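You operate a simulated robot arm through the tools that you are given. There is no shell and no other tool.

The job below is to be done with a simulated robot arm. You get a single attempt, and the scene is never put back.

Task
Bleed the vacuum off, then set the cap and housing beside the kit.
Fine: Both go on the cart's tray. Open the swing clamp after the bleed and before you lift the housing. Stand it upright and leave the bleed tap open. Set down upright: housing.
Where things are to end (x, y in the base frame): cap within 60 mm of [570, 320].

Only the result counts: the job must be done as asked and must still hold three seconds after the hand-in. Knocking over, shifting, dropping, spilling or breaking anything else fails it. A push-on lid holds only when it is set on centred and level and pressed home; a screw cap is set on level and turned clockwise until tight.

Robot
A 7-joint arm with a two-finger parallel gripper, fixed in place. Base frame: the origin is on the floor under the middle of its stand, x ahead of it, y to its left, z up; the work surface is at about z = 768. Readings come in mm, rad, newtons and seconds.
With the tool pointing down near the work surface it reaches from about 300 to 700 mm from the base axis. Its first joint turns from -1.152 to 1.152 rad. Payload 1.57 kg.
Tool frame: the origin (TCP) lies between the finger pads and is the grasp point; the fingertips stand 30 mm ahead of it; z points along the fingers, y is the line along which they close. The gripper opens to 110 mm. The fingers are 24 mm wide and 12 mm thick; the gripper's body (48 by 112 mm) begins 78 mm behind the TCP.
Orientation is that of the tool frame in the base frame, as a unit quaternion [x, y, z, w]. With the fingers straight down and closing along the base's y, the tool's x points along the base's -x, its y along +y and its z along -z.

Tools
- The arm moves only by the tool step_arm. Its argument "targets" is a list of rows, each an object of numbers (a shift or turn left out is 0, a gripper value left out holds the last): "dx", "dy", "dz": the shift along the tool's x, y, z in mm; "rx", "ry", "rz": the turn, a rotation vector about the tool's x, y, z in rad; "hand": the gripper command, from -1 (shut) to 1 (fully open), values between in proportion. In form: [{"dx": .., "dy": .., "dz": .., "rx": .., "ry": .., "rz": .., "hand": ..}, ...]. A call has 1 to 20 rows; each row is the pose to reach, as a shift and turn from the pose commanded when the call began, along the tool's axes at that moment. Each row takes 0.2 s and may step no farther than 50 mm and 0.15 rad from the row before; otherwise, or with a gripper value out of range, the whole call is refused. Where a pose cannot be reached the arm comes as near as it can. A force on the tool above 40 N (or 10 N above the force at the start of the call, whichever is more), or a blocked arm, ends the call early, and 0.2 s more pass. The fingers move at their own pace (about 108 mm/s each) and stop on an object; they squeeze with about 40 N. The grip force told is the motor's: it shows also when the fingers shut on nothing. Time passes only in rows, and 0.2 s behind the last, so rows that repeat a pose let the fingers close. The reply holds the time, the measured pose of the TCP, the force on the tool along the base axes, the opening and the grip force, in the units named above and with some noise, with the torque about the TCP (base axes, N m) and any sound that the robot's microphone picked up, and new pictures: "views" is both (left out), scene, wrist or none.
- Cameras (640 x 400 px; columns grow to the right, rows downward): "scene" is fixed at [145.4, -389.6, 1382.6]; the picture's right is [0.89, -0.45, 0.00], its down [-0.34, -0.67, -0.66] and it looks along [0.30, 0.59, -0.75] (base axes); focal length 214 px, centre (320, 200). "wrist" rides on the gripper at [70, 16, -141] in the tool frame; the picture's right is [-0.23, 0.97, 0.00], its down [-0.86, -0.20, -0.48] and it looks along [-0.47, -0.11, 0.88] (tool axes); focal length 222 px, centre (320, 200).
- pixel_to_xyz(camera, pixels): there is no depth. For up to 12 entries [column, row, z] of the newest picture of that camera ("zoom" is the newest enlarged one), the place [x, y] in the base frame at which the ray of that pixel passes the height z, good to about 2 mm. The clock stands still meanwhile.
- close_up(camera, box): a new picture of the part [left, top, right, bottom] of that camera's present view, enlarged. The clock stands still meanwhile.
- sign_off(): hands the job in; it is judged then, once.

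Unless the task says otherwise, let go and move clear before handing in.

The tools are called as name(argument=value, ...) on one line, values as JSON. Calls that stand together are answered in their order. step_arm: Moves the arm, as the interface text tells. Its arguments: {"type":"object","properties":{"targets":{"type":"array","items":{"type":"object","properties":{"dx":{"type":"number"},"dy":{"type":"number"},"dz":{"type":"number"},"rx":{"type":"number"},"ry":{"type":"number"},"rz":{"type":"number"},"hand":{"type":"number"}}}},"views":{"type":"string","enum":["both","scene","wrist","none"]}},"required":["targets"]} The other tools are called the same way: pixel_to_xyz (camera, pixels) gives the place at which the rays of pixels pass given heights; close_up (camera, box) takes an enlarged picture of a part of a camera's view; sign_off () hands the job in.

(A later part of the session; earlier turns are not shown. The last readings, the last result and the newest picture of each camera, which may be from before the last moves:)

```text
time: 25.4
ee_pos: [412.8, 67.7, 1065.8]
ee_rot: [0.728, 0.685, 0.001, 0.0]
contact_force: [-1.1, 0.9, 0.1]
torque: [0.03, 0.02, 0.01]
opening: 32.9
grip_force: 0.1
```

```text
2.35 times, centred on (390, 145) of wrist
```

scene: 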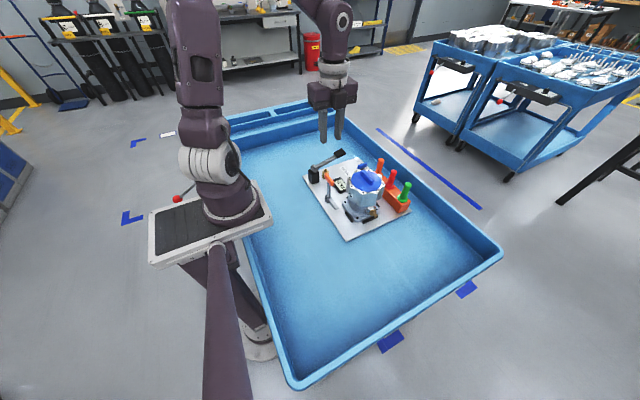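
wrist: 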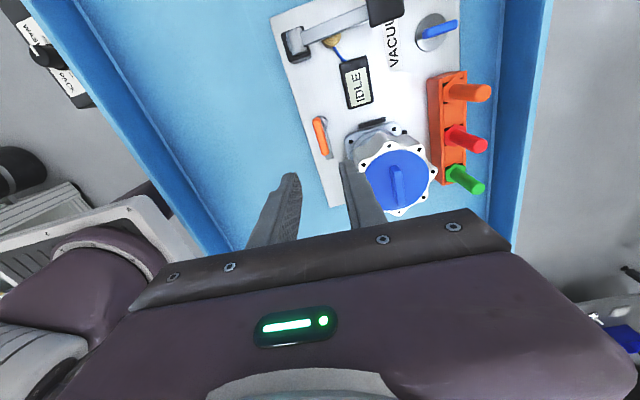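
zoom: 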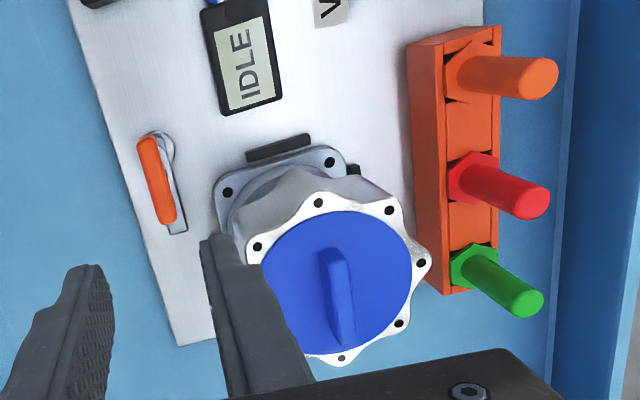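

The clamp is clear and gauge IDLE. Next is the cap: its wing runs along y at wrist zoom (335,295); I'll measure the wing in both cameras.

pixel_to_xyz(camera="zoom", pixels=[[329, 255, 938], [343, 335, 938], [336, 295, 938], [335, 285, 920], [327, 212, 915], [330, 352, 915], [262, 280, 915], [412, 270, 915]])

pixel_to_xyz(camera="scene", pixels=[[367.5, 176, 930], [367.5, 176, 938], [367.5, 176, 945], [361, 169, 938], [373.5, 184, 938], [366.5, 181.5, 915]])

```text
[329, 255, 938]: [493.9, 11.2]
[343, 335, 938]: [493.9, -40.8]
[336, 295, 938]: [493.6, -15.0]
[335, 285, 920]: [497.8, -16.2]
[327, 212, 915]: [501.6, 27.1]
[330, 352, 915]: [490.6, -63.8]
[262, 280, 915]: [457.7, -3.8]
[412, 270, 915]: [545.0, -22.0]
```

```text
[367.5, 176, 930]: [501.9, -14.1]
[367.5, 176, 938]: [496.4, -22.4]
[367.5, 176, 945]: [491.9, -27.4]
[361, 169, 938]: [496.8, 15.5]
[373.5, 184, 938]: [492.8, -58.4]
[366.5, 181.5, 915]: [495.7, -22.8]
```

The wing is centred near (496,−17) with its top at about z≈934. I'll move above it with fingers across x for a closer look.

step_arm(targets=[{"dx": -20, "dy": 22, "dz": 0, "rz": -0.06, "hand": 0}, {"dx": -40, "dy": 44, "dz": 5, "rz": -0.06}, {"dx": -60, "dy": 66, "dz": 15, "rz": -0.06}, {"dx": -80, "dy": 88, "dz": 30, "rz": -0.06}, {"dx": -80, "dy": 88, "dz": 36, "rz": -0.06}])

```text
time: 26.6
ee_pos: [495.3, -19.8, 1026.4]
ee_rot: [0.707, 0.707, 0.001, 0.0]
contact_force: [-0.2, 1.2, -0.5]
torque: [-0.01, -0.03, -0.02]
opening: 55.2
grip_force: 0.1
```

scene: 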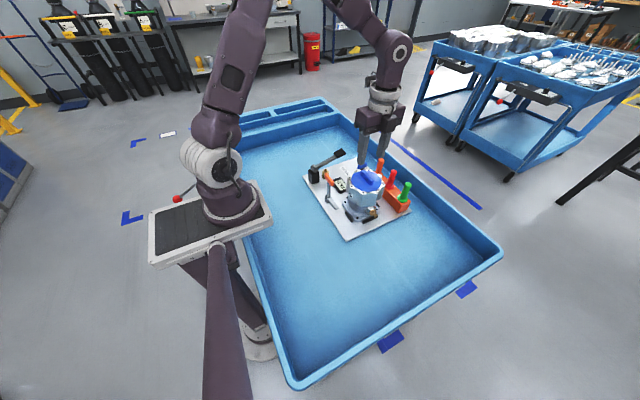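
wrist: 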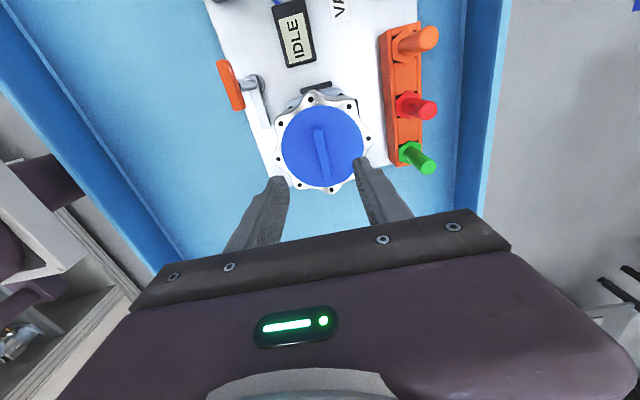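

close_up(camera="wrist", box=[250, 80, 400, 210])

pixel_to_xyz(camera="wrist", pixels=[[321, 152, 934], [318, 126, 934], [325, 179, 934], [322, 148, 915], [319, 106, 915], [325, 189, 915], [282, 150, 915], [363, 145, 915], [424, 40, 880], [428, 108, 880], [432, 170, 880]])

```text
3.08 times, centred on (325, 145) of wrist
```

zoom: 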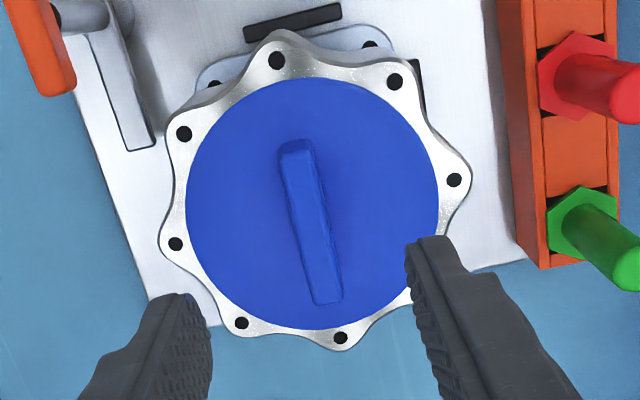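

```text
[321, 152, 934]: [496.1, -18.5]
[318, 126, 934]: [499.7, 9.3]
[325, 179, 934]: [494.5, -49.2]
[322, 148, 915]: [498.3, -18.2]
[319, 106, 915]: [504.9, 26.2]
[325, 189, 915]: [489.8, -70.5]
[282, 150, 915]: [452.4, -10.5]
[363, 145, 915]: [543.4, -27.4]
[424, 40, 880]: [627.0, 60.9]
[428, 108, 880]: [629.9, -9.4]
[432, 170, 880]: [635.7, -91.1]
```

The cap is about 92 mm across, centred near (498,−19), with the wing along y within ~5°. I'll line up on it and descend to z≈956 first.

step_arm(targets=[{"dx": 0.8, "dy": 1.7, "dz": 30, "rz": 0.06}, {"dx": 0.8, "dy": 1.7, "dz": 55, "rz": 0.06}, {"dx": 0.8, "dy": 1.7, "dz": 70, "rz": 0.06}, {"dx": 0.8, "dy": 1.7, "dz": 70, "rz": 0.06}])

```text
time: 27.6
ee_pos: [496.8, -18.2, 955.0]
ee_rot: [0.729, 0.685, 0.0, 0.0]
contact_force: [0.5, 0.7, 0.5]
torque: [0.02, 0.01, -0.01]
opening: 55.0
grip_force: 0.0
```

scene: 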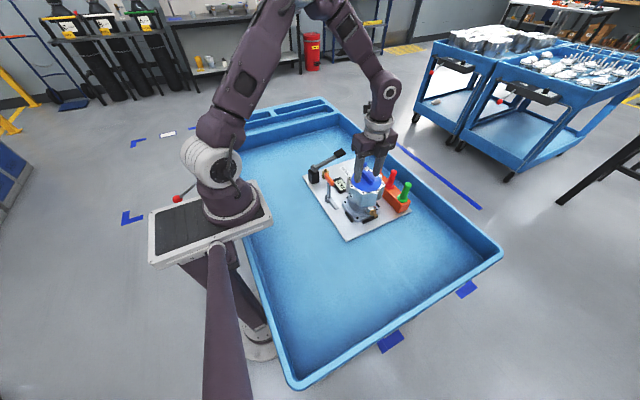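
wrist: 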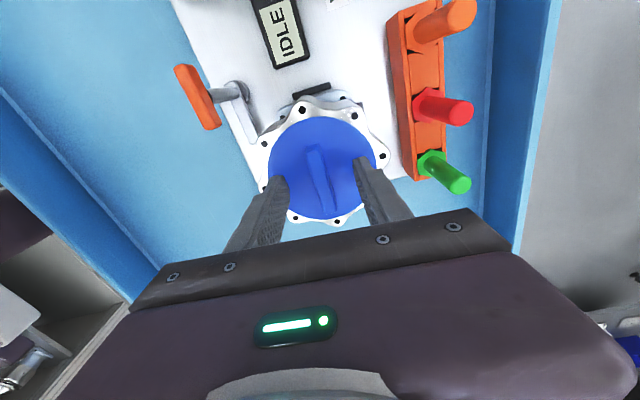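

close_up(camera="scene", box=[335, 150, 405, 210])

close_up(camera="wrist", box=[240, 100, 410, 240])

```text
6.67 times, centred on (370, 180) of scene
```

zoom: 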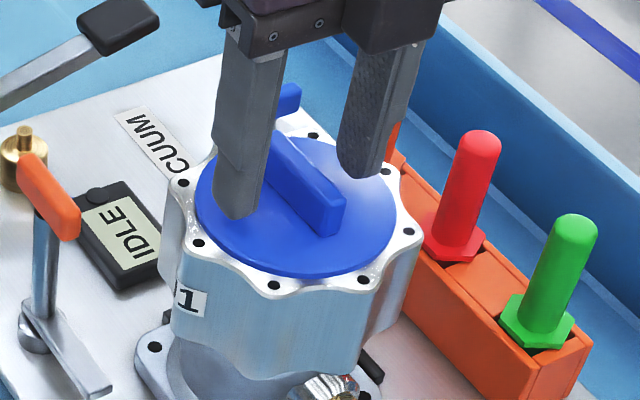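

```text
2.86 times, centred on (325, 170) of wrist
```

zoom: 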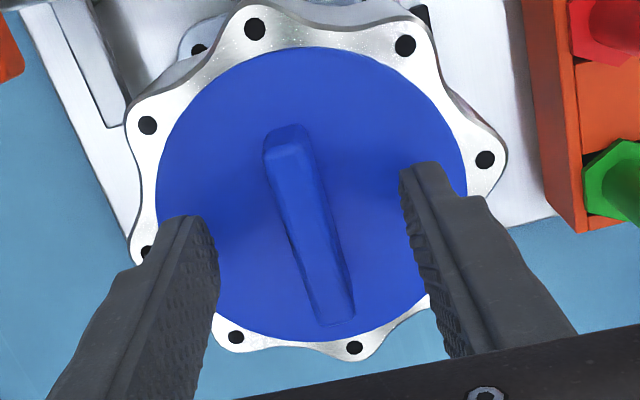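

The fingers straddle the wing and are aligned. I'll go down another 6 mm, watching vertical force, then close.

step_arm(targets=[{"dz": 3}, {"dz": 6}, {"dz": 6}], views="none")

```text
time: 28.4
ee_pos: [495.6, -17.4, 949.6]
ee_rot: [0.729, 0.684, 0.0, 0.0]
contact_force: [-0.3, -1.0, -0.3]
torque: [0.01, -0.01, 0.01]
opening: 54.9
grip_force: 0.1
```

step_arm(targets=[{"dz": 2}, {"dz": 4}, {"dz": 4}], views="scene")

close_up(camera="scene", box=[335, 150, 405, 210])

```text
time: 28.9
ee_pos: [496.7, -17.0, 951.1]
ee_rot: [0.728, 0.685, 0.001, 0.0]
contact_force: [-4.8, -0.3, 15.5]
torque: [-0.04, 0.28, -0.04]
opening: 55.1
grip_force: 0.0
stopped in row 2: the force on the tool passed its limit at 47 N (the readings are from after the stop); the commanded pose is now the measured one
```

scene: 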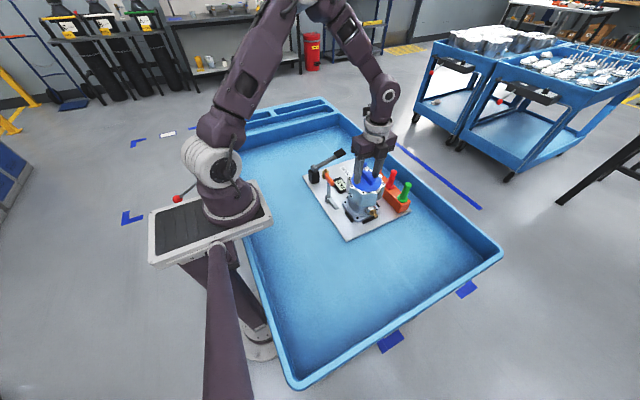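

```text
6.67 times, centred on (370, 180) of scene
```

zoom: 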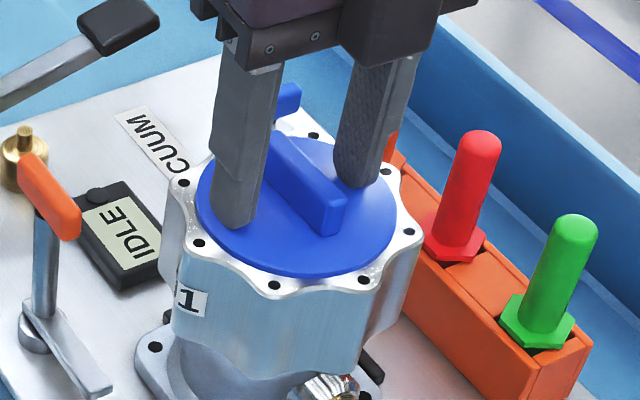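

The fingertips touched the cap disc at about z≈918. I'll lift 2 mm and close on the wing.

step_arm(targets=[{"dz": -2}, {"dz": -2, "hand": -1}, {"dz": -2, "hand": -1}, {"dz": -2, "hand": -1}, {"dz": -2, "hand": -1}], views="wrist")

```text
time: 30.1
ee_pos: [496.8, -17.2, 951.0]
ee_rot: [0.728, 0.686, 0.0, 0.001]
contact_force: [0.3, -0.5, 0.2]
torque: [-0.01, -0.03, 0.0]
opening: 10.8
grip_force: 27.9
```

wrist: 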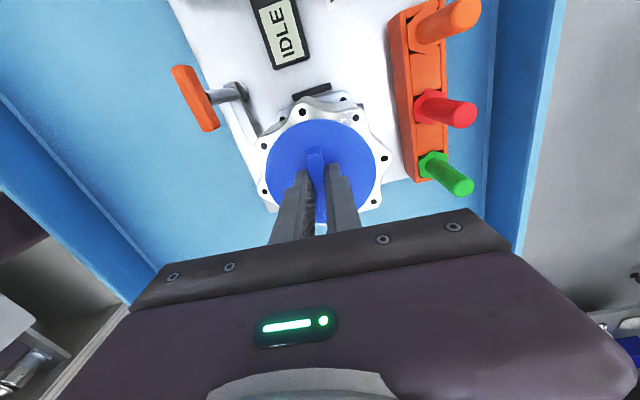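

The wing is gripped at 10.8 mm with no side load. I'll lift 4 mm gently and read the force to learn whether the cap comes straight off.

step_arm(targets=[{"dz": -1}, {"dz": -2}, {"dz": -3}, {"dz": -4}])

close_up(camera="scene", box=[335, 150, 405, 210])

```text
time: 31.1
ee_pos: [496.5, -18.6, 956.0]
ee_rot: [0.728, 0.686, 0.001, 0.001]
contact_force: [-0.6, -0.1, -0.2]
torque: [-0.01, 0.05, -0.02]
opening: 10.7
grip_force: 28.2
```

scene: 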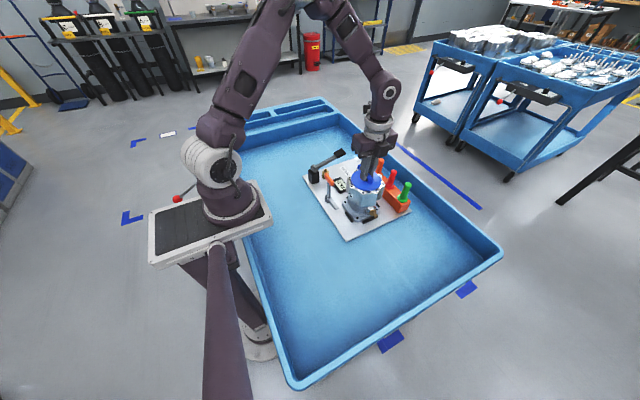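
wrist: 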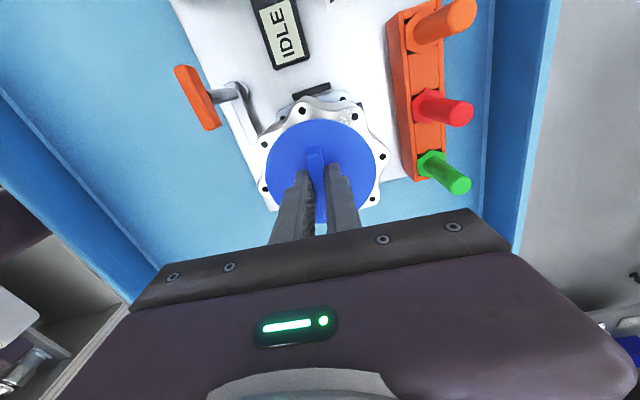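

```text
6.67 times, centred on (370, 180) of scene
```

zoom: 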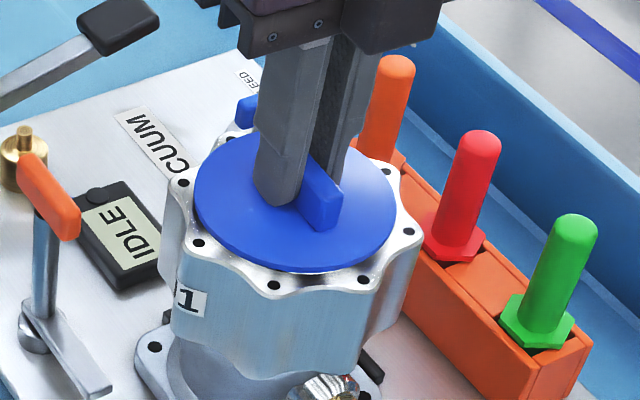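

The scene close-up shows the cap has come up off the rim with a shadow gap, with no resistance. I'll lift it further and also map the tray floor's edges.

step_arm(targets=[{"dz": -20}, {"dz": -50}, {"dz": -80}, {"dz": -80}])

close_up(camera="scene", box=[320, 130, 420, 230])

pixel_to_xyz(camera="scene", pixels=[[300, 365, 768], [485, 250, 768], [337, 128, 768], [225, 150, 768], [270, 270, 768], [420, 180, 768], [230, 135, 768], [330, 125, 768]])

```text
time: 32.1
ee_pos: [496.2, -21.1, 1033.5]
ee_rot: [0.728, 0.685, 0.001, 0.001]
contact_force: [0.2, 0.5, 0.4]
torque: [-0.04, 0.02, -0.02]
opening: 0.1
grip_force: 21.3
```

scene: 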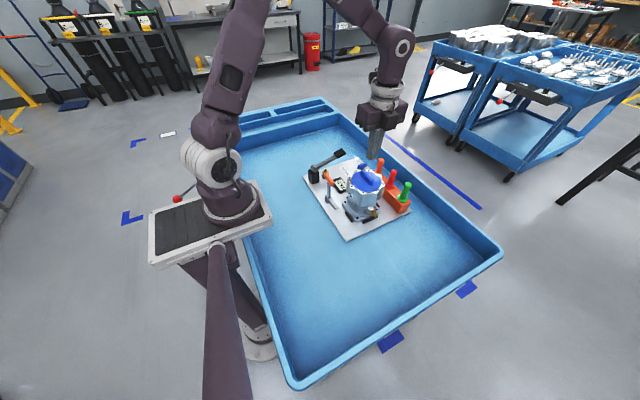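
wrist: 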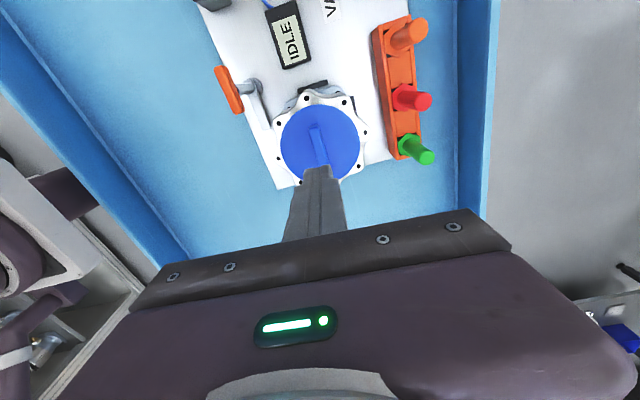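

```text
4.00 times, centred on (370, 180) of scene
```

zoom: 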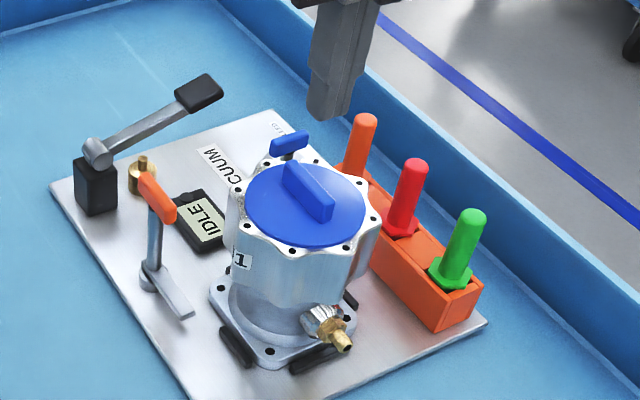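

```text
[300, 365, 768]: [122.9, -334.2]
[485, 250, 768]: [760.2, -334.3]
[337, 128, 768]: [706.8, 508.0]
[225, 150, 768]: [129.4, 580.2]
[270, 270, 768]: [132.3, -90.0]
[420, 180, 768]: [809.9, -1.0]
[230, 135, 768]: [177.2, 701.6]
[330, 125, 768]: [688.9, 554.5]
```

The fingers closed to 0.1 mm: they slipped off the wing and the cap is still on the housing. I'll look closely at how the cap sits now.

close_up(camera="scene", box=[340, 155, 395, 200])

close_up(camera="wrist", box=[265, 75, 385, 195])

```text
8.89 times, centred on (368, 178) of scene
```

zoom: 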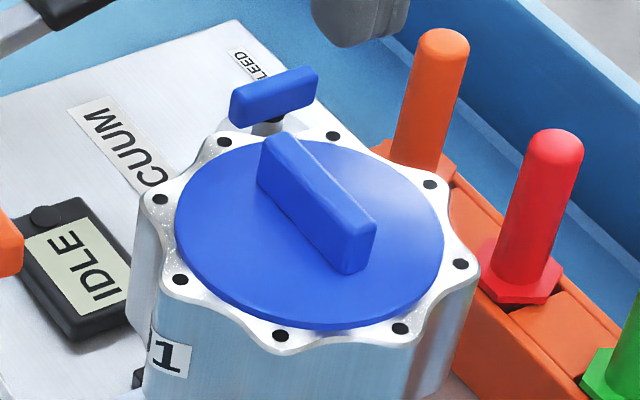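

```text
3.33 times, centred on (325, 135) of wrist
```

zoom: 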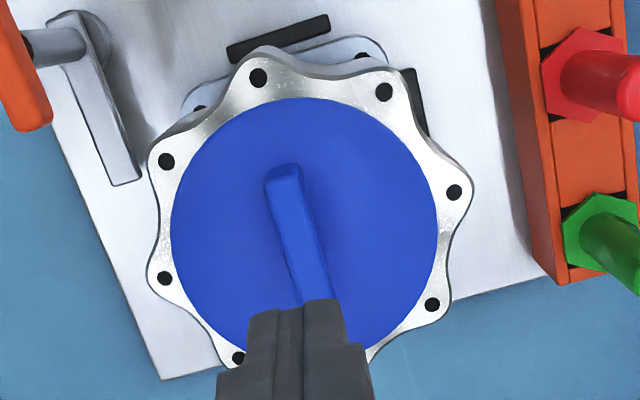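

The cap still sits level on the rim. I'll measure the wing's ends again so that I can grip it deeper and squarer.

pixel_to_xyz(camera="zoom", pixels=[[268, 175, 934], [299, 170, 934], [296, 302, 934], [326, 300, 934], [283, 172, 934], [311, 301, 934], [305, 228, 918], [170, 230, 918], [438, 215, 918]])

pixel_to_xyz(camera="scene", pixels=[[362.8, 171.8, 934], [373, 183.5, 934], [367.5, 177, 934]])

```text
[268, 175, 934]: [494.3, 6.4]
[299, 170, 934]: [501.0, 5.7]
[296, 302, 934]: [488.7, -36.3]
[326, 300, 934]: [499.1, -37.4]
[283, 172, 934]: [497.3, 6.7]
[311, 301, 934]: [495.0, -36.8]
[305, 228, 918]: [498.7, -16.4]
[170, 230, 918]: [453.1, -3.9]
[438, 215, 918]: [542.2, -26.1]
```

```text
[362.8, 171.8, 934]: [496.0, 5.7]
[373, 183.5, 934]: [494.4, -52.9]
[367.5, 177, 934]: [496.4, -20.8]
```

The wing is square to the fingers (within ~1°), so I'll simply regrip deeper, with the tips right at the disc. I open and descend in two stages.

step_arm(targets=[{"dx": 2.5, "hand": 0}, {"dx": 2.5, "dz": 25}, {"dx": 2.5, "dz": 50}, {"dx": 2.5, "dz": 70}, {"dx": 2.5, "dz": 80}, {"dx": 2.5, "dz": 83}, {"dx": 2.5, "dz": 83}], views="wrist")

```text
time: 33.7
ee_pos: [495.4, -15.5, 951.6]
ee_rot: [0.728, 0.685, 0.001, 0.001]
contact_force: [-0.3, 0.6, -0.9]
torque: [0.02, 0.01, 0.01]
opening: 55.0
grip_force: 0.1
```

wrist: 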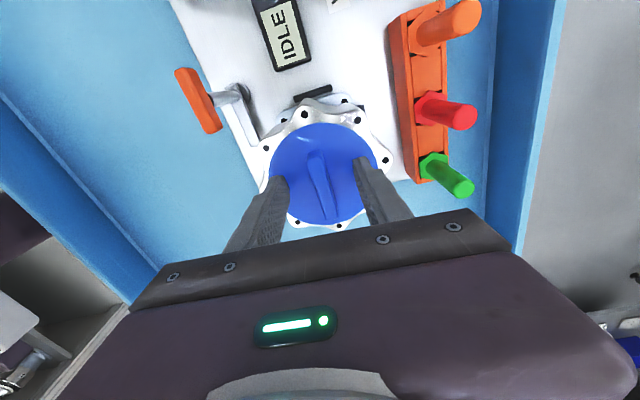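

No contact yet at z≈951.6. I'll creep down 3 mm and read the force.

step_arm(targets=[{"dx": -2, "dz": 1}, {"dx": -2, "dz": 2}, {"dx": -2, "dz": 3}], views="none")

```text
time: 34.5
ee_pos: [495.8, -18.2, 950.2]
ee_rot: [0.727, 0.686, 0.001, 0.0]
contact_force: [-6.1, 4.7, 24.4]
torque: [0.14, 0.37, -0.05]
opening: 55.3
grip_force: 0.0
```

Contact of 24 N, so the tips are on the disc. I'll ease up 1 mm and close on the wing.

step_arm(targets=[{"dz": -1.5}, {"dz": -1.5, "hand": -1}, {"dz": -1.5, "hand": -1}, {"dz": -1.5, "hand": -1}, {"dz": -1.5, "hand": -1}], views="wrist")

close_up(camera="scene", box=[340, 155, 395, 200])

```text
time: 35.7
ee_pos: [497.3, -17.0, 950.1]
ee_rot: [0.728, 0.685, 0.002, 0.0]
contact_force: [-0.1, 0.5, 0.3]
torque: [0.0, -0.01, -0.01]
opening: 10.7
grip_force: 28.7
```

wrist: 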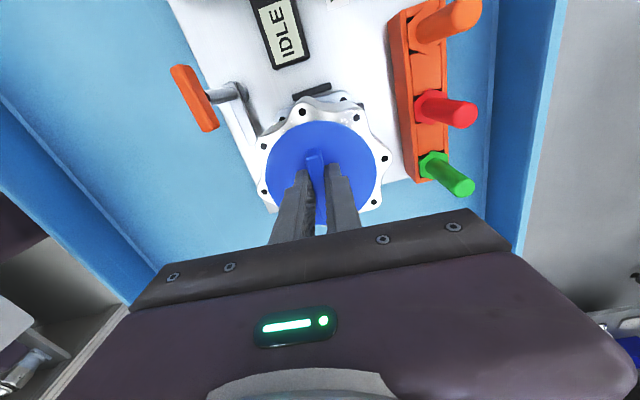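

```text
8.89 times, centred on (368, 178) of scene
```

zoom: 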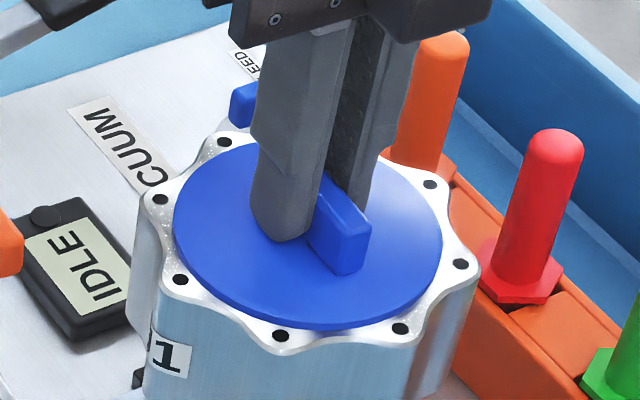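

The wing is gripped deeper now (tips at the disc). I'll lift slowly, 2 mm per row, and check the opening and picture.

step_arm(targets=[{"dz": -1}, {"dz": -2}, {"dz": -4}, {"dz": -6}, {"dz": -8}], views="wrist")

close_up(camera="scene", box=[340, 155, 395, 200])

```text
time: 36.9
ee_pos: [496.9, -17.4, 958.3]
ee_rot: [0.728, 0.686, 0.001, 0.001]
contact_force: [1.2, 0.4, -0.4]
torque: [-0.01, -0.02, 0.01]
opening: 10.8
grip_force: 28.6
```

wrist: 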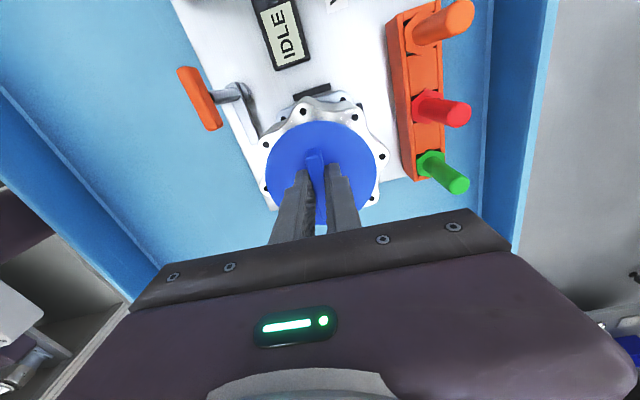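

```text
8.89 times, centred on (368, 178) of scene
```

zoom: 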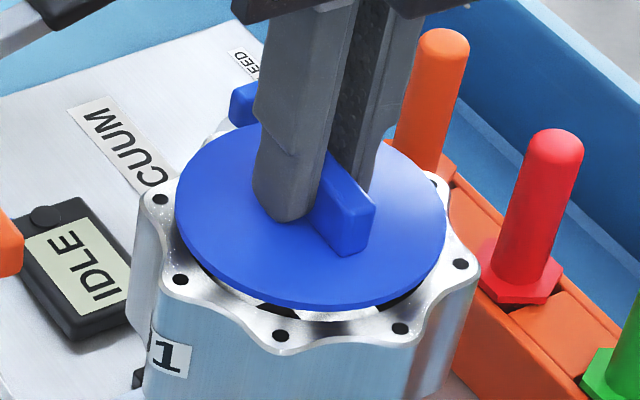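

The cap is off the rim by about 8 mm (dark gap visible at zoom (270,310)), held at 10.8 mm. I'll keep lifting gently, 5 mm per row.

step_arm(targets=[{"dz": -3}, {"dz": -7}, {"dz": -12}, {"dz": -17}, {"dz": -22}, {"dz": -27}, {"dz": -32}, {"dz": -36}, {"dz": -38}], views="both")

close_up(camera="scene", box=[335, 140, 400, 200])

```text
time: 38.9
ee_pos: [495.4, -18.0, 996.8]
ee_rot: [0.728, 0.685, 0.001, 0.001]
contact_force: [0.0, -0.6, -0.2]
torque: [0.0, 0.0, 0.02]
opening: 10.9
grip_force: 28.8
```

scene: 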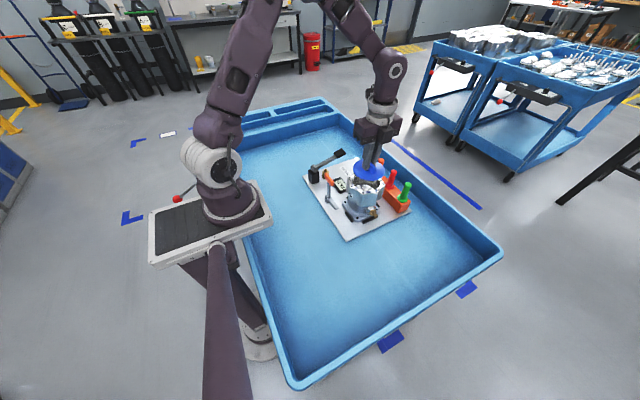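
wrist: 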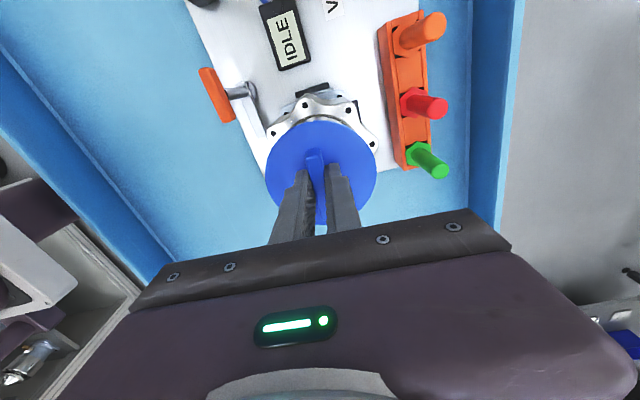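

```text
6.67 times, centred on (368, 170) of scene
```

zoom: 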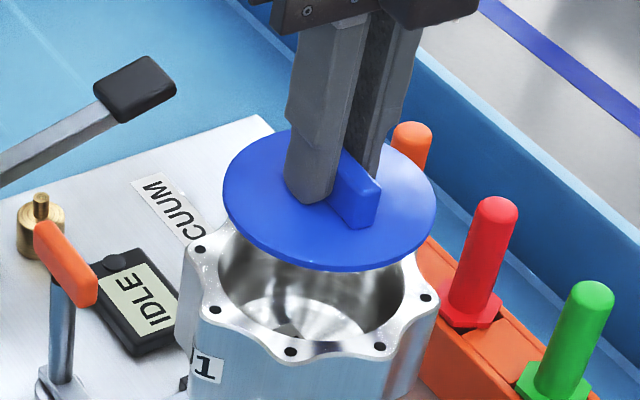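

The cap is clear of the housing, held firmly. I'll carry it smoothly at this height toward (570,320), turning the tool gradually to follow the arm.

step_arm(targets=[{"dx": 4, "dy": 0.6, "rz": -0.01}, {"dx": 11, "dy": 1.8, "rz": -0.03}, {"dx": 20, "dy": 3.2, "rz": -0.06}, {"dx": 32, "dy": 5.1, "rz": -0.09}, {"dx": 45, "dy": 7.2, "rz": -0.12}, {"dx": 58, "dy": 9.3, "rz": -0.16}, {"dx": 72, "dy": 11.5, "rz": -0.2}, {"dx": 86, "dy": 13.8, "rz": -0.24}, {"dx": 100, "dy": 16, "rz": -0.28}, {"dx": 114, "dy": 18.2, "rz": -0.32}, {"dx": 128, "dy": 20.5, "rz": -0.36}, {"dx": 141, "dy": 22.6, "rz": -0.39}, {"dx": 152, "dy": 24.3, "rz": -0.42}, {"dx": 160, "dy": 25.6, "rz": -0.44}, {"dx": 166, "dy": 26.6, "rz": -0.45}, {"dx": 169, "dy": 27, "rz": -0.45}])

```text
time: 42.3
ee_pos: [534.8, 149.1, 998.3]
ee_rot: [0.557, 0.831, 0.001, 0.0]
contact_force: [-0.8, 0.6, -0.1]
torque: [0.0, 0.02, -0.02]
opening: 10.8
grip_force: 28.4
```

scene: 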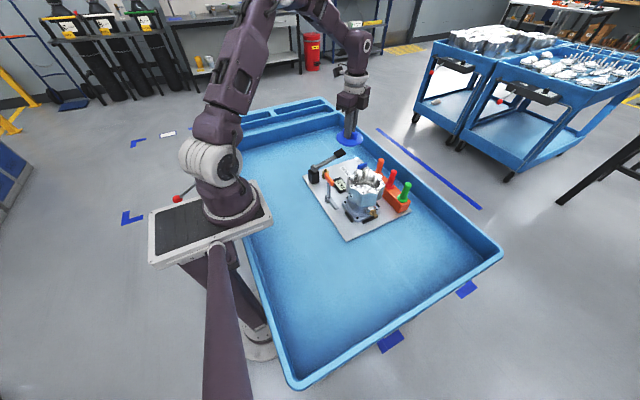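
wrist: 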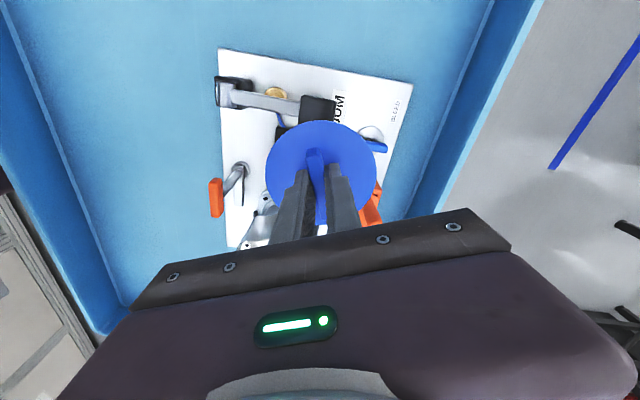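

Halfway at (535,149), still held at 10.8 mm. I'll continue to (570,320) with the same gentle ramp.

step_arm(targets=[{"dx": 3.5, "dy": 2.3, "rz": -0.01}, {"dx": 9.4, "dy": 6.3, "rz": -0.03}, {"dx": 17.1, "dy": 11.5, "rz": -0.06}, {"dx": 27.5, "dy": 18.5, "rz": -0.09}, {"dx": 38.5, "dy": 25.9, "rz": -0.12}, {"dx": 49.7, "dy": 33.4, "rz": -0.16}, {"dx": 61.7, "dy": 41.5, "rz": -0.2}, {"dx": 73.8, "dy": 49.6, "rz": -0.24}, {"dx": 85.8, "dy": 57.7, "rz": -0.28}, {"dx": 97.8, "dy": 65.7, "rz": -0.32}, {"dx": 109.7, "dy": 73.7, "rz": -0.36}, {"dx": 120.8, "dy": 81.2, "rz": -0.39}, {"dx": 130.4, "dy": 87.7, "rz": -0.42}, {"dx": 137.2, "dy": 92.2, "rz": -0.44}, {"dx": 142.3, "dy": 95.6, "rz": -0.45}, {"dx": 144.9, "dy": 97.4, "rz": -0.45}])

```text
time: 45.7
ee_pos: [568.8, 320.0, 997.2]
ee_rot: [0.357, 0.934, 0.001, 0.001]
contact_force: [0.6, 0.1, -0.1]
torque: [0.02, 0.04, 0.03]
opening: 10.8
grip_force: 28.9
```

scene: 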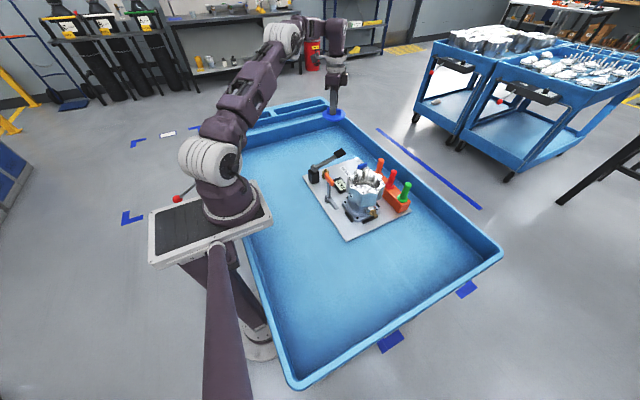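
wrist: 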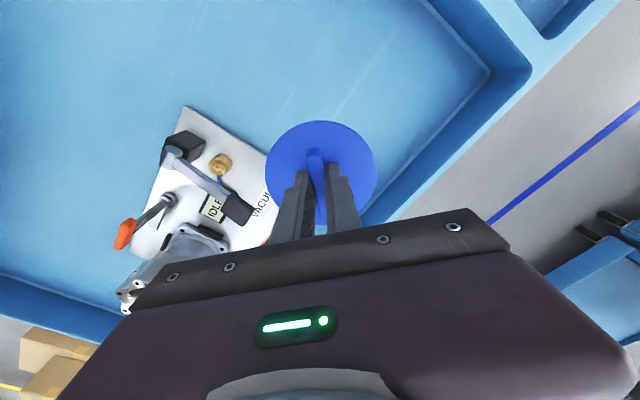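

At (569,320,997) over open tray floor. I'll lower smoothly to z≈830, then feel for the floor.

step_arm(targets=[{"dz": 4}, {"dz": 12}, {"dz": 24}, {"dz": 38}, {"dz": 54}, {"dz": 72}, {"dz": 90}, {"dz": 108}, {"dz": 124}, {"dz": 138}, {"dz": 150}, {"dz": 159}, {"dz": 164}, {"dz": 167}])

close_up(camera="scene", box=[290, 80, 390, 160])

```text
time: 48.7
ee_pos: [569.1, 321.0, 827.9]
ee_rot: [0.357, 0.934, 0.001, 0.001]
contact_force: [0.1, 0.8, -0.5]
torque: [0.01, -0.01, -0.05]
opening: 10.7
grip_force: 28.6
```

scene: 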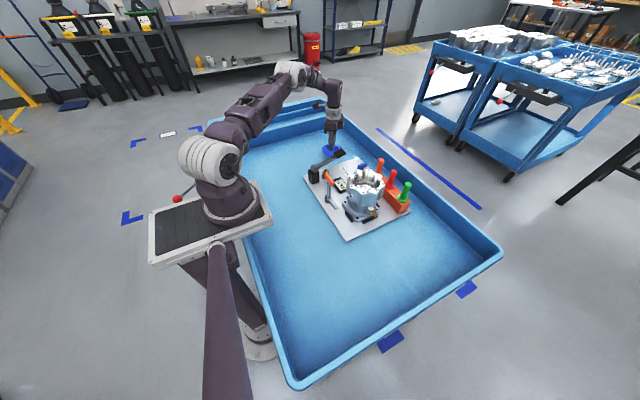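
wrist: 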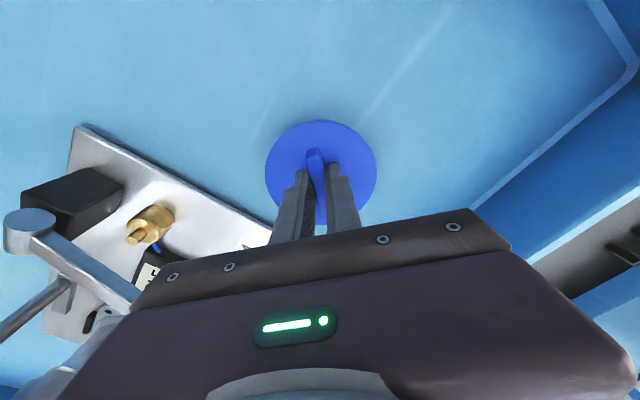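

```text
5.00 times, centred on (340, 120) of scene
```

zoom: 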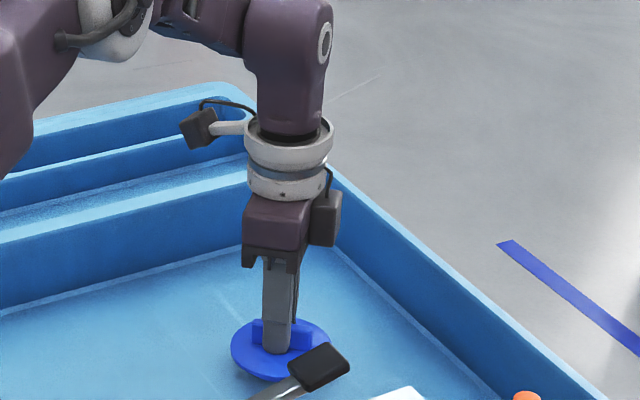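

Cap is about 20 mm above the tray. I'll lower in 2 mm steps until contact.

step_arm(targets=[{"dz": 2}, {"dz": 4}, {"dz": 6}, {"dz": 8}, {"dz": 10}, {"dz": 12}], views="none")

```text
time: 50.1
ee_pos: [569.5, 320.1, 818.6]
ee_rot: [0.358, 0.934, 0.001, 0.0]
contact_force: [0.3, -0.6, -1.0]
torque: [0.0, 0.04, 0.01]
opening: 10.6
grip_force: 28.5
```

step_arm(targets=[{"dz": 1.5}, {"dz": 3}, {"dz": 4.5}, {"dz": 6}], views="scene")

close_up(camera="scene", box=[310, 125, 370, 165])

```text
time: 51.1
ee_pos: [569.9, 320.9, 814.9]
ee_rot: [0.356, 0.934, 0.003, 0.002]
contact_force: [-7.1, -0.7, 33.8]
torque: [-0.08, 0.4, -0.01]
opening: 10.8
grip_force: 28.8
```

scene: 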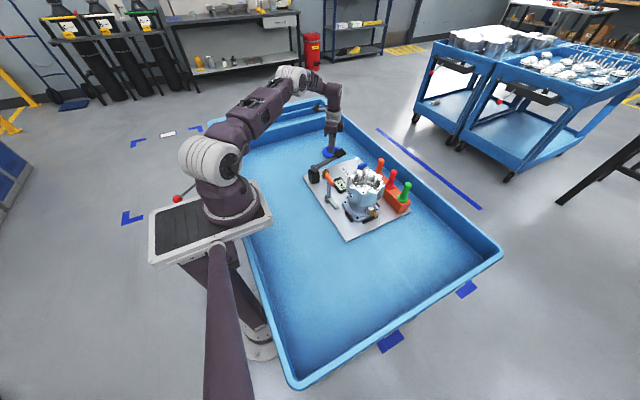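

```text
10.00 times, centred on (340, 145) of scene
```

zoom: 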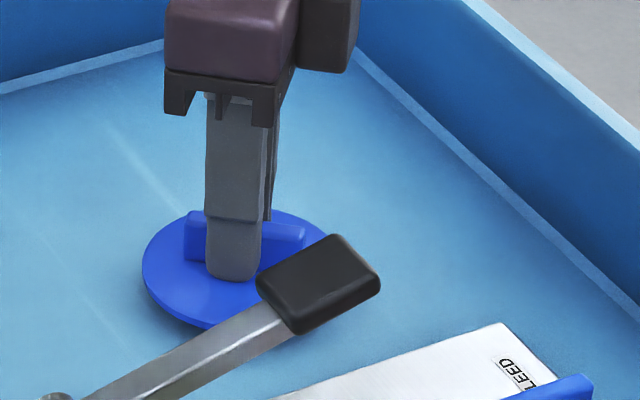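

Contact of 34 N: the cap is on the tray floor. I'll relieve the press by 2 mm, open the fingers and lift straight up.

step_arm(targets=[{"dz": -2}, {"dz": -2.5, "hand": -0.5}, {"dz": -2.5, "hand": -0.5}, {"dz": -2.5, "hand": -0.5}, {"dz": -10}, {"dz": -30}, {"dz": -70}, {"dz": -115}, {"dz": -160}, {"dz": -160}])

close_up(camera="scene", box=[300, 120, 380, 175])

```text
time: 53.3
ee_pos: [567.5, 318.2, 969.7]
ee_rot: [0.358, 0.934, 0.001, -0.001]
contact_force: [0.4, -0.5, -0.3]
torque: [-0.01, 0.03, -0.01]
opening: 27.4
grip_force: 0.0
```

scene: 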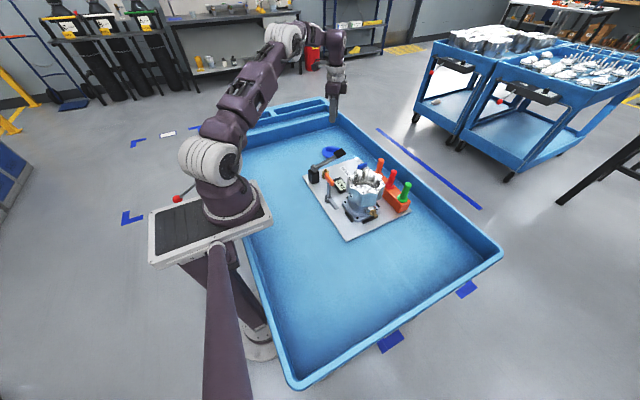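
wrist: 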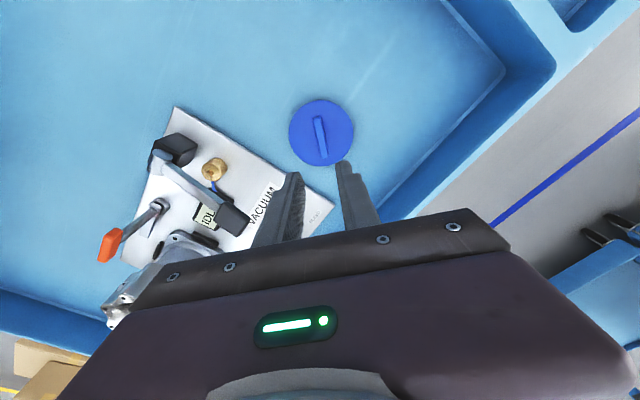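

```text
7.27 times, centred on (340, 148) of scene
```

zoom: 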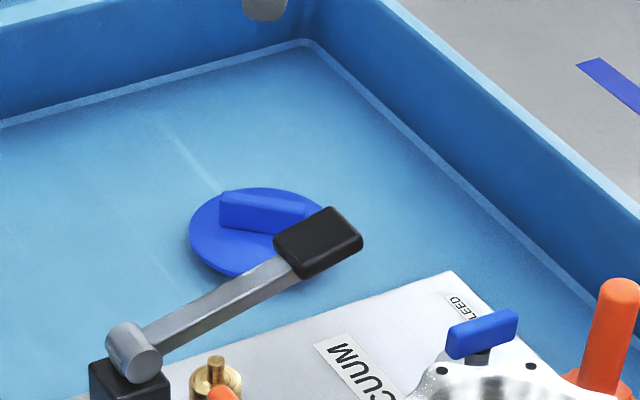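

The cap is resting on the tray near (570,320). Next I'll go back above the housing with the tool square and fingers fully open to inspect its rim.

pixel_to_xyz(camera="wrist", pixels=[[321, 132, 782]])

step_arm(targets=[{"dx": -13, "dy": -38, "dz": -20, "rz": -0.09}, {"dx": -26, "dy": -76, "dz": -40, "rz": -0.18}, {"dx": -40, "dy": -117, "dz": -60, "rz": -0.27}, {"dx": -54, "dy": -159, "dz": -80, "rz": -0.36}, {"dx": -68, "dy": -201, "dz": -80, "rz": -0.45, "hand": 1}, {"dx": -82, "dy": -243, "dz": -80, "rz": -0.54}, {"dx": -96, "dy": -285, "dz": -80, "rz": -0.64}, {"dx": -110.6, "dy": -328.3, "dz": -80, "rz": -0.732}, {"dx": -110.6, "dy": -328.3, "dz": -80, "rz": -0.732}])

```text
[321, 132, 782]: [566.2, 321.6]
```

```text
time: 55.3
ee_pos: [428.4, -1.9, 1050.4]
ee_rot: [-0.001, 1.0, 0.0, 0.0]
contact_force: [1.0, 0.1, -0.3]
torque: [-0.03, -0.04, 0.0]
opening: 110.1
grip_force: 0.0
```

scene: 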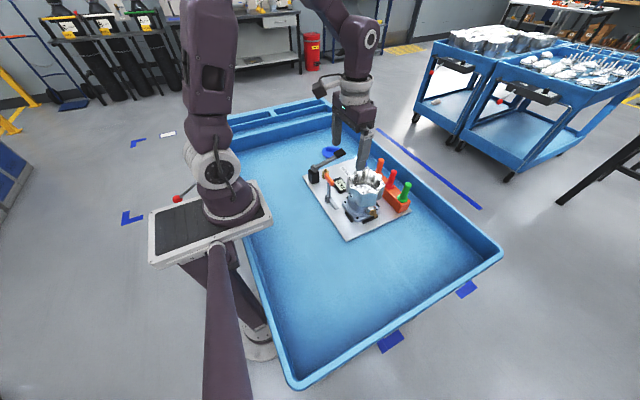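
wrist: 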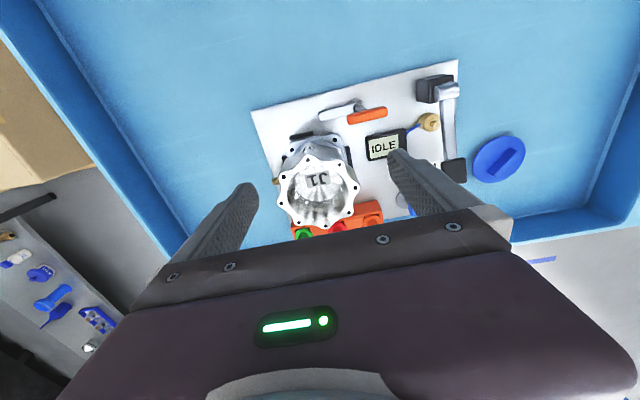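

close_up(camera="wrist", box=[265, 120, 375, 240])

close_up(camera="scene", box=[330, 155, 400, 235])

```text
3.33 times, centred on (320, 180) of wrist
```

zoom: 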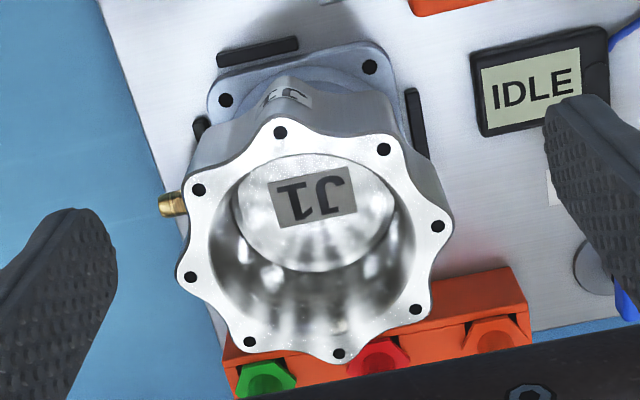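

```text
5.00 times, centred on (365, 195) of scene
```

zoom: 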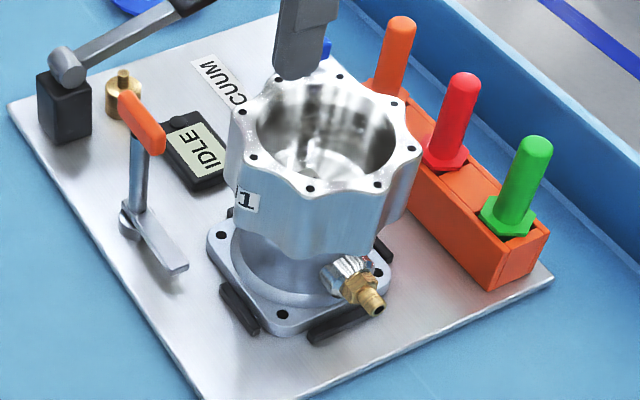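

The housing is an open cup with an 8-lobed rim (holes at the lobes). I'll map the bolt holes and some rim edge points to find the lobe angles and diameters.

pixel_to_xyz(camera="wrist", pixels=[[308, 159.6, 915], [339.2, 164.7, 915], [355.4, 188.1, 915], [348.8, 213, 915], [325.7, 226.2, 915], [298.7, 222.6, 915], [281, 202.8, 915], [283.7, 176.7, 915]])

close_up(camera="wrist", box=[272, 150, 364, 232])

```text
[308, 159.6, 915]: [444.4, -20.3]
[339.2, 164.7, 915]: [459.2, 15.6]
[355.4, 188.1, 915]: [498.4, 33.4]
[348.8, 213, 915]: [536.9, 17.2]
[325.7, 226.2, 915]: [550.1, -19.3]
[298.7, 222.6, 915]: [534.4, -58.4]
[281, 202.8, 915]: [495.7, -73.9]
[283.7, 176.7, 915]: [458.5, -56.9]
```

```text
4.88 times, centred on (318, 191) of wrist
```

zoom: 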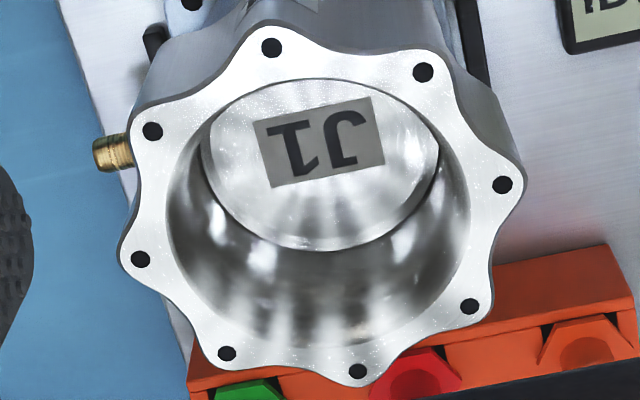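

Holes lie on a 53 mm radius about (497,−20), at multiples of 45°, so valleys lie at 22.5° + 45°·n. I'll measure the valley diameters.

pixel_to_xyz(camera="zoom", pixels=[[350, 54, 915], [292, 368, 915], [132, 200, 915], [493, 250, 915], [195, 92, 915], [425, 350, 915], [475, 130, 915], [165, 312, 915], [275, 20, 915], [524, 188, 915], [358, 386, 915], [120, 262, 915]])

```text
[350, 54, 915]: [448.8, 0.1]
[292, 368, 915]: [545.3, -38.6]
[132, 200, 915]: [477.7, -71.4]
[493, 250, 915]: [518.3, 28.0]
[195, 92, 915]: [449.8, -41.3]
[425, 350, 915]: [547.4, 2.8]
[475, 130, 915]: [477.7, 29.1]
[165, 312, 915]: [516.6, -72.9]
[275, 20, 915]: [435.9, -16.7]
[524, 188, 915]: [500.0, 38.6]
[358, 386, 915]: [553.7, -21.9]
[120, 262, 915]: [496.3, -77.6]
```

Valley-to-valley is about 107 mm, too tight for the 24 mm wide fingers inside a 110 mm opening. The cup's bore could be held from inside or by its rim wall, so I'll measure bore diameter and depth.

pixel_to_xyz(camera="zoom", pixels=[[166, 215, 912], [471, 195, 912], [318, 80, 912], [330, 348, 912], [322, 142, 860], [322, 142, 830], [322, 142, 800], [320, 165, 830], [320, 165, 800], [320, 165, 780]])

close_up(camera="scene", box=[340, 160, 395, 200])

```text
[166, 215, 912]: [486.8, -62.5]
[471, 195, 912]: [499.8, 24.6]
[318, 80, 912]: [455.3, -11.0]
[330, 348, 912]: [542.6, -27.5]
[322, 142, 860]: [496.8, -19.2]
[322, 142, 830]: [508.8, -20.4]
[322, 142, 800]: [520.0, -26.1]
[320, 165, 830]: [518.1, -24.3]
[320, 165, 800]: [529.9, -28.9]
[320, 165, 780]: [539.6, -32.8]
```

```text
10.00 times, centred on (368, 180) of scene
```

zoom: 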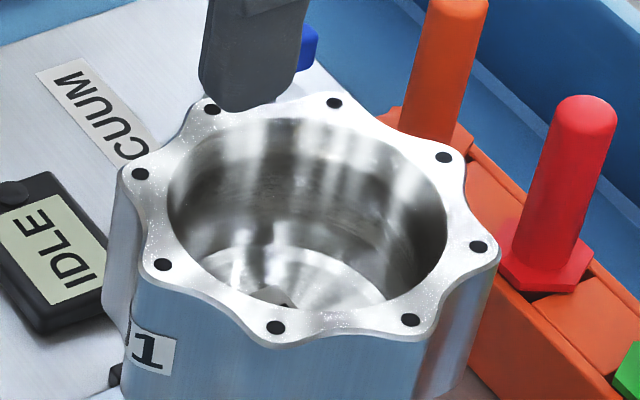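

The bore is about 88 mm across and ~50 mm deep, with a 14–15 mm thick wall at the lobes. I'll pinch the wall at the +y lobe (497,31), one finger inside and one outside, so first I move above it with a 40 mm opening.

step_arm(targets=[{"dx": -20, "dy": 10, "dz": 10, "hand": -0.27}, {"dx": -40, "dy": 20, "dz": 25}, {"dx": -60, "dy": 29, "dz": 50}, {"dx": -68.8, "dy": 33, "dz": 80}, {"dx": -68.8, "dy": 33, "dz": 90}, {"dx": -68.8, "dy": 33, "dz": 90}])

close_up(camera="wrist", box=[220, 100, 420, 240])

close_up(camera="scene", box=[335, 145, 405, 205])

```text
time: 56.7
ee_pos: [500.0, 34.1, 963.3]
ee_rot: [-0.001, 1.0, -0.001, 0.001]
contact_force: [0.4, 0.0, 0.0]
torque: [-0.01, 0.0, 0.02]
opening: 40.1
grip_force: 0.1
```

scene: 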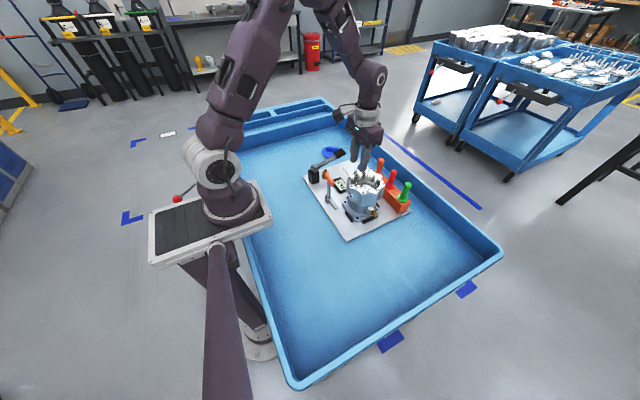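
wrist: 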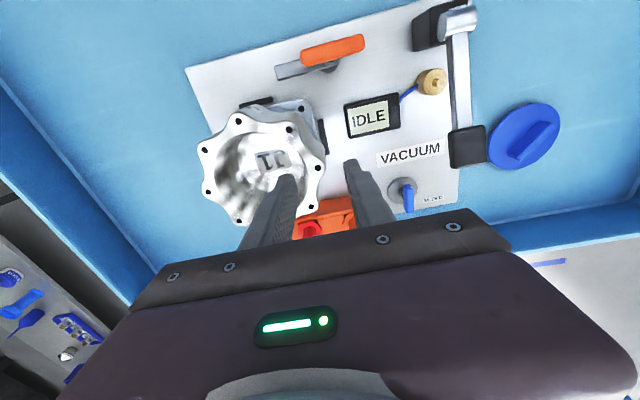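

```text
2.86 times, centred on (320, 170) of wrist
```

zoom: 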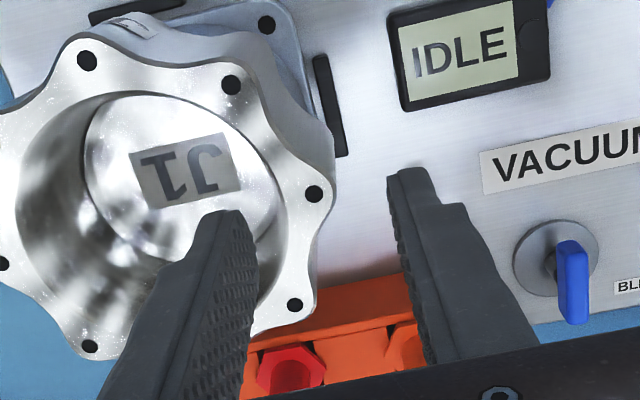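

```text
6.67 times, centred on (370, 175) of scene
```

zoom: 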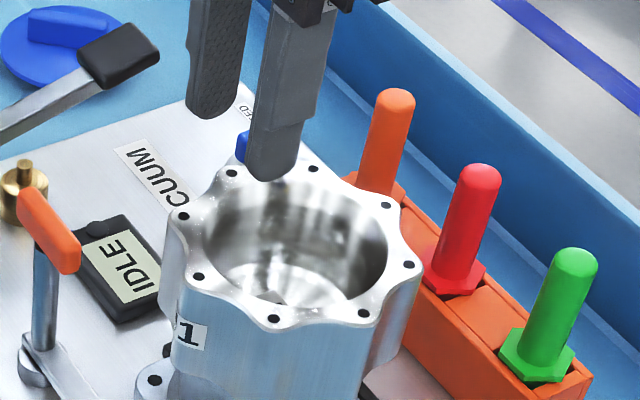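

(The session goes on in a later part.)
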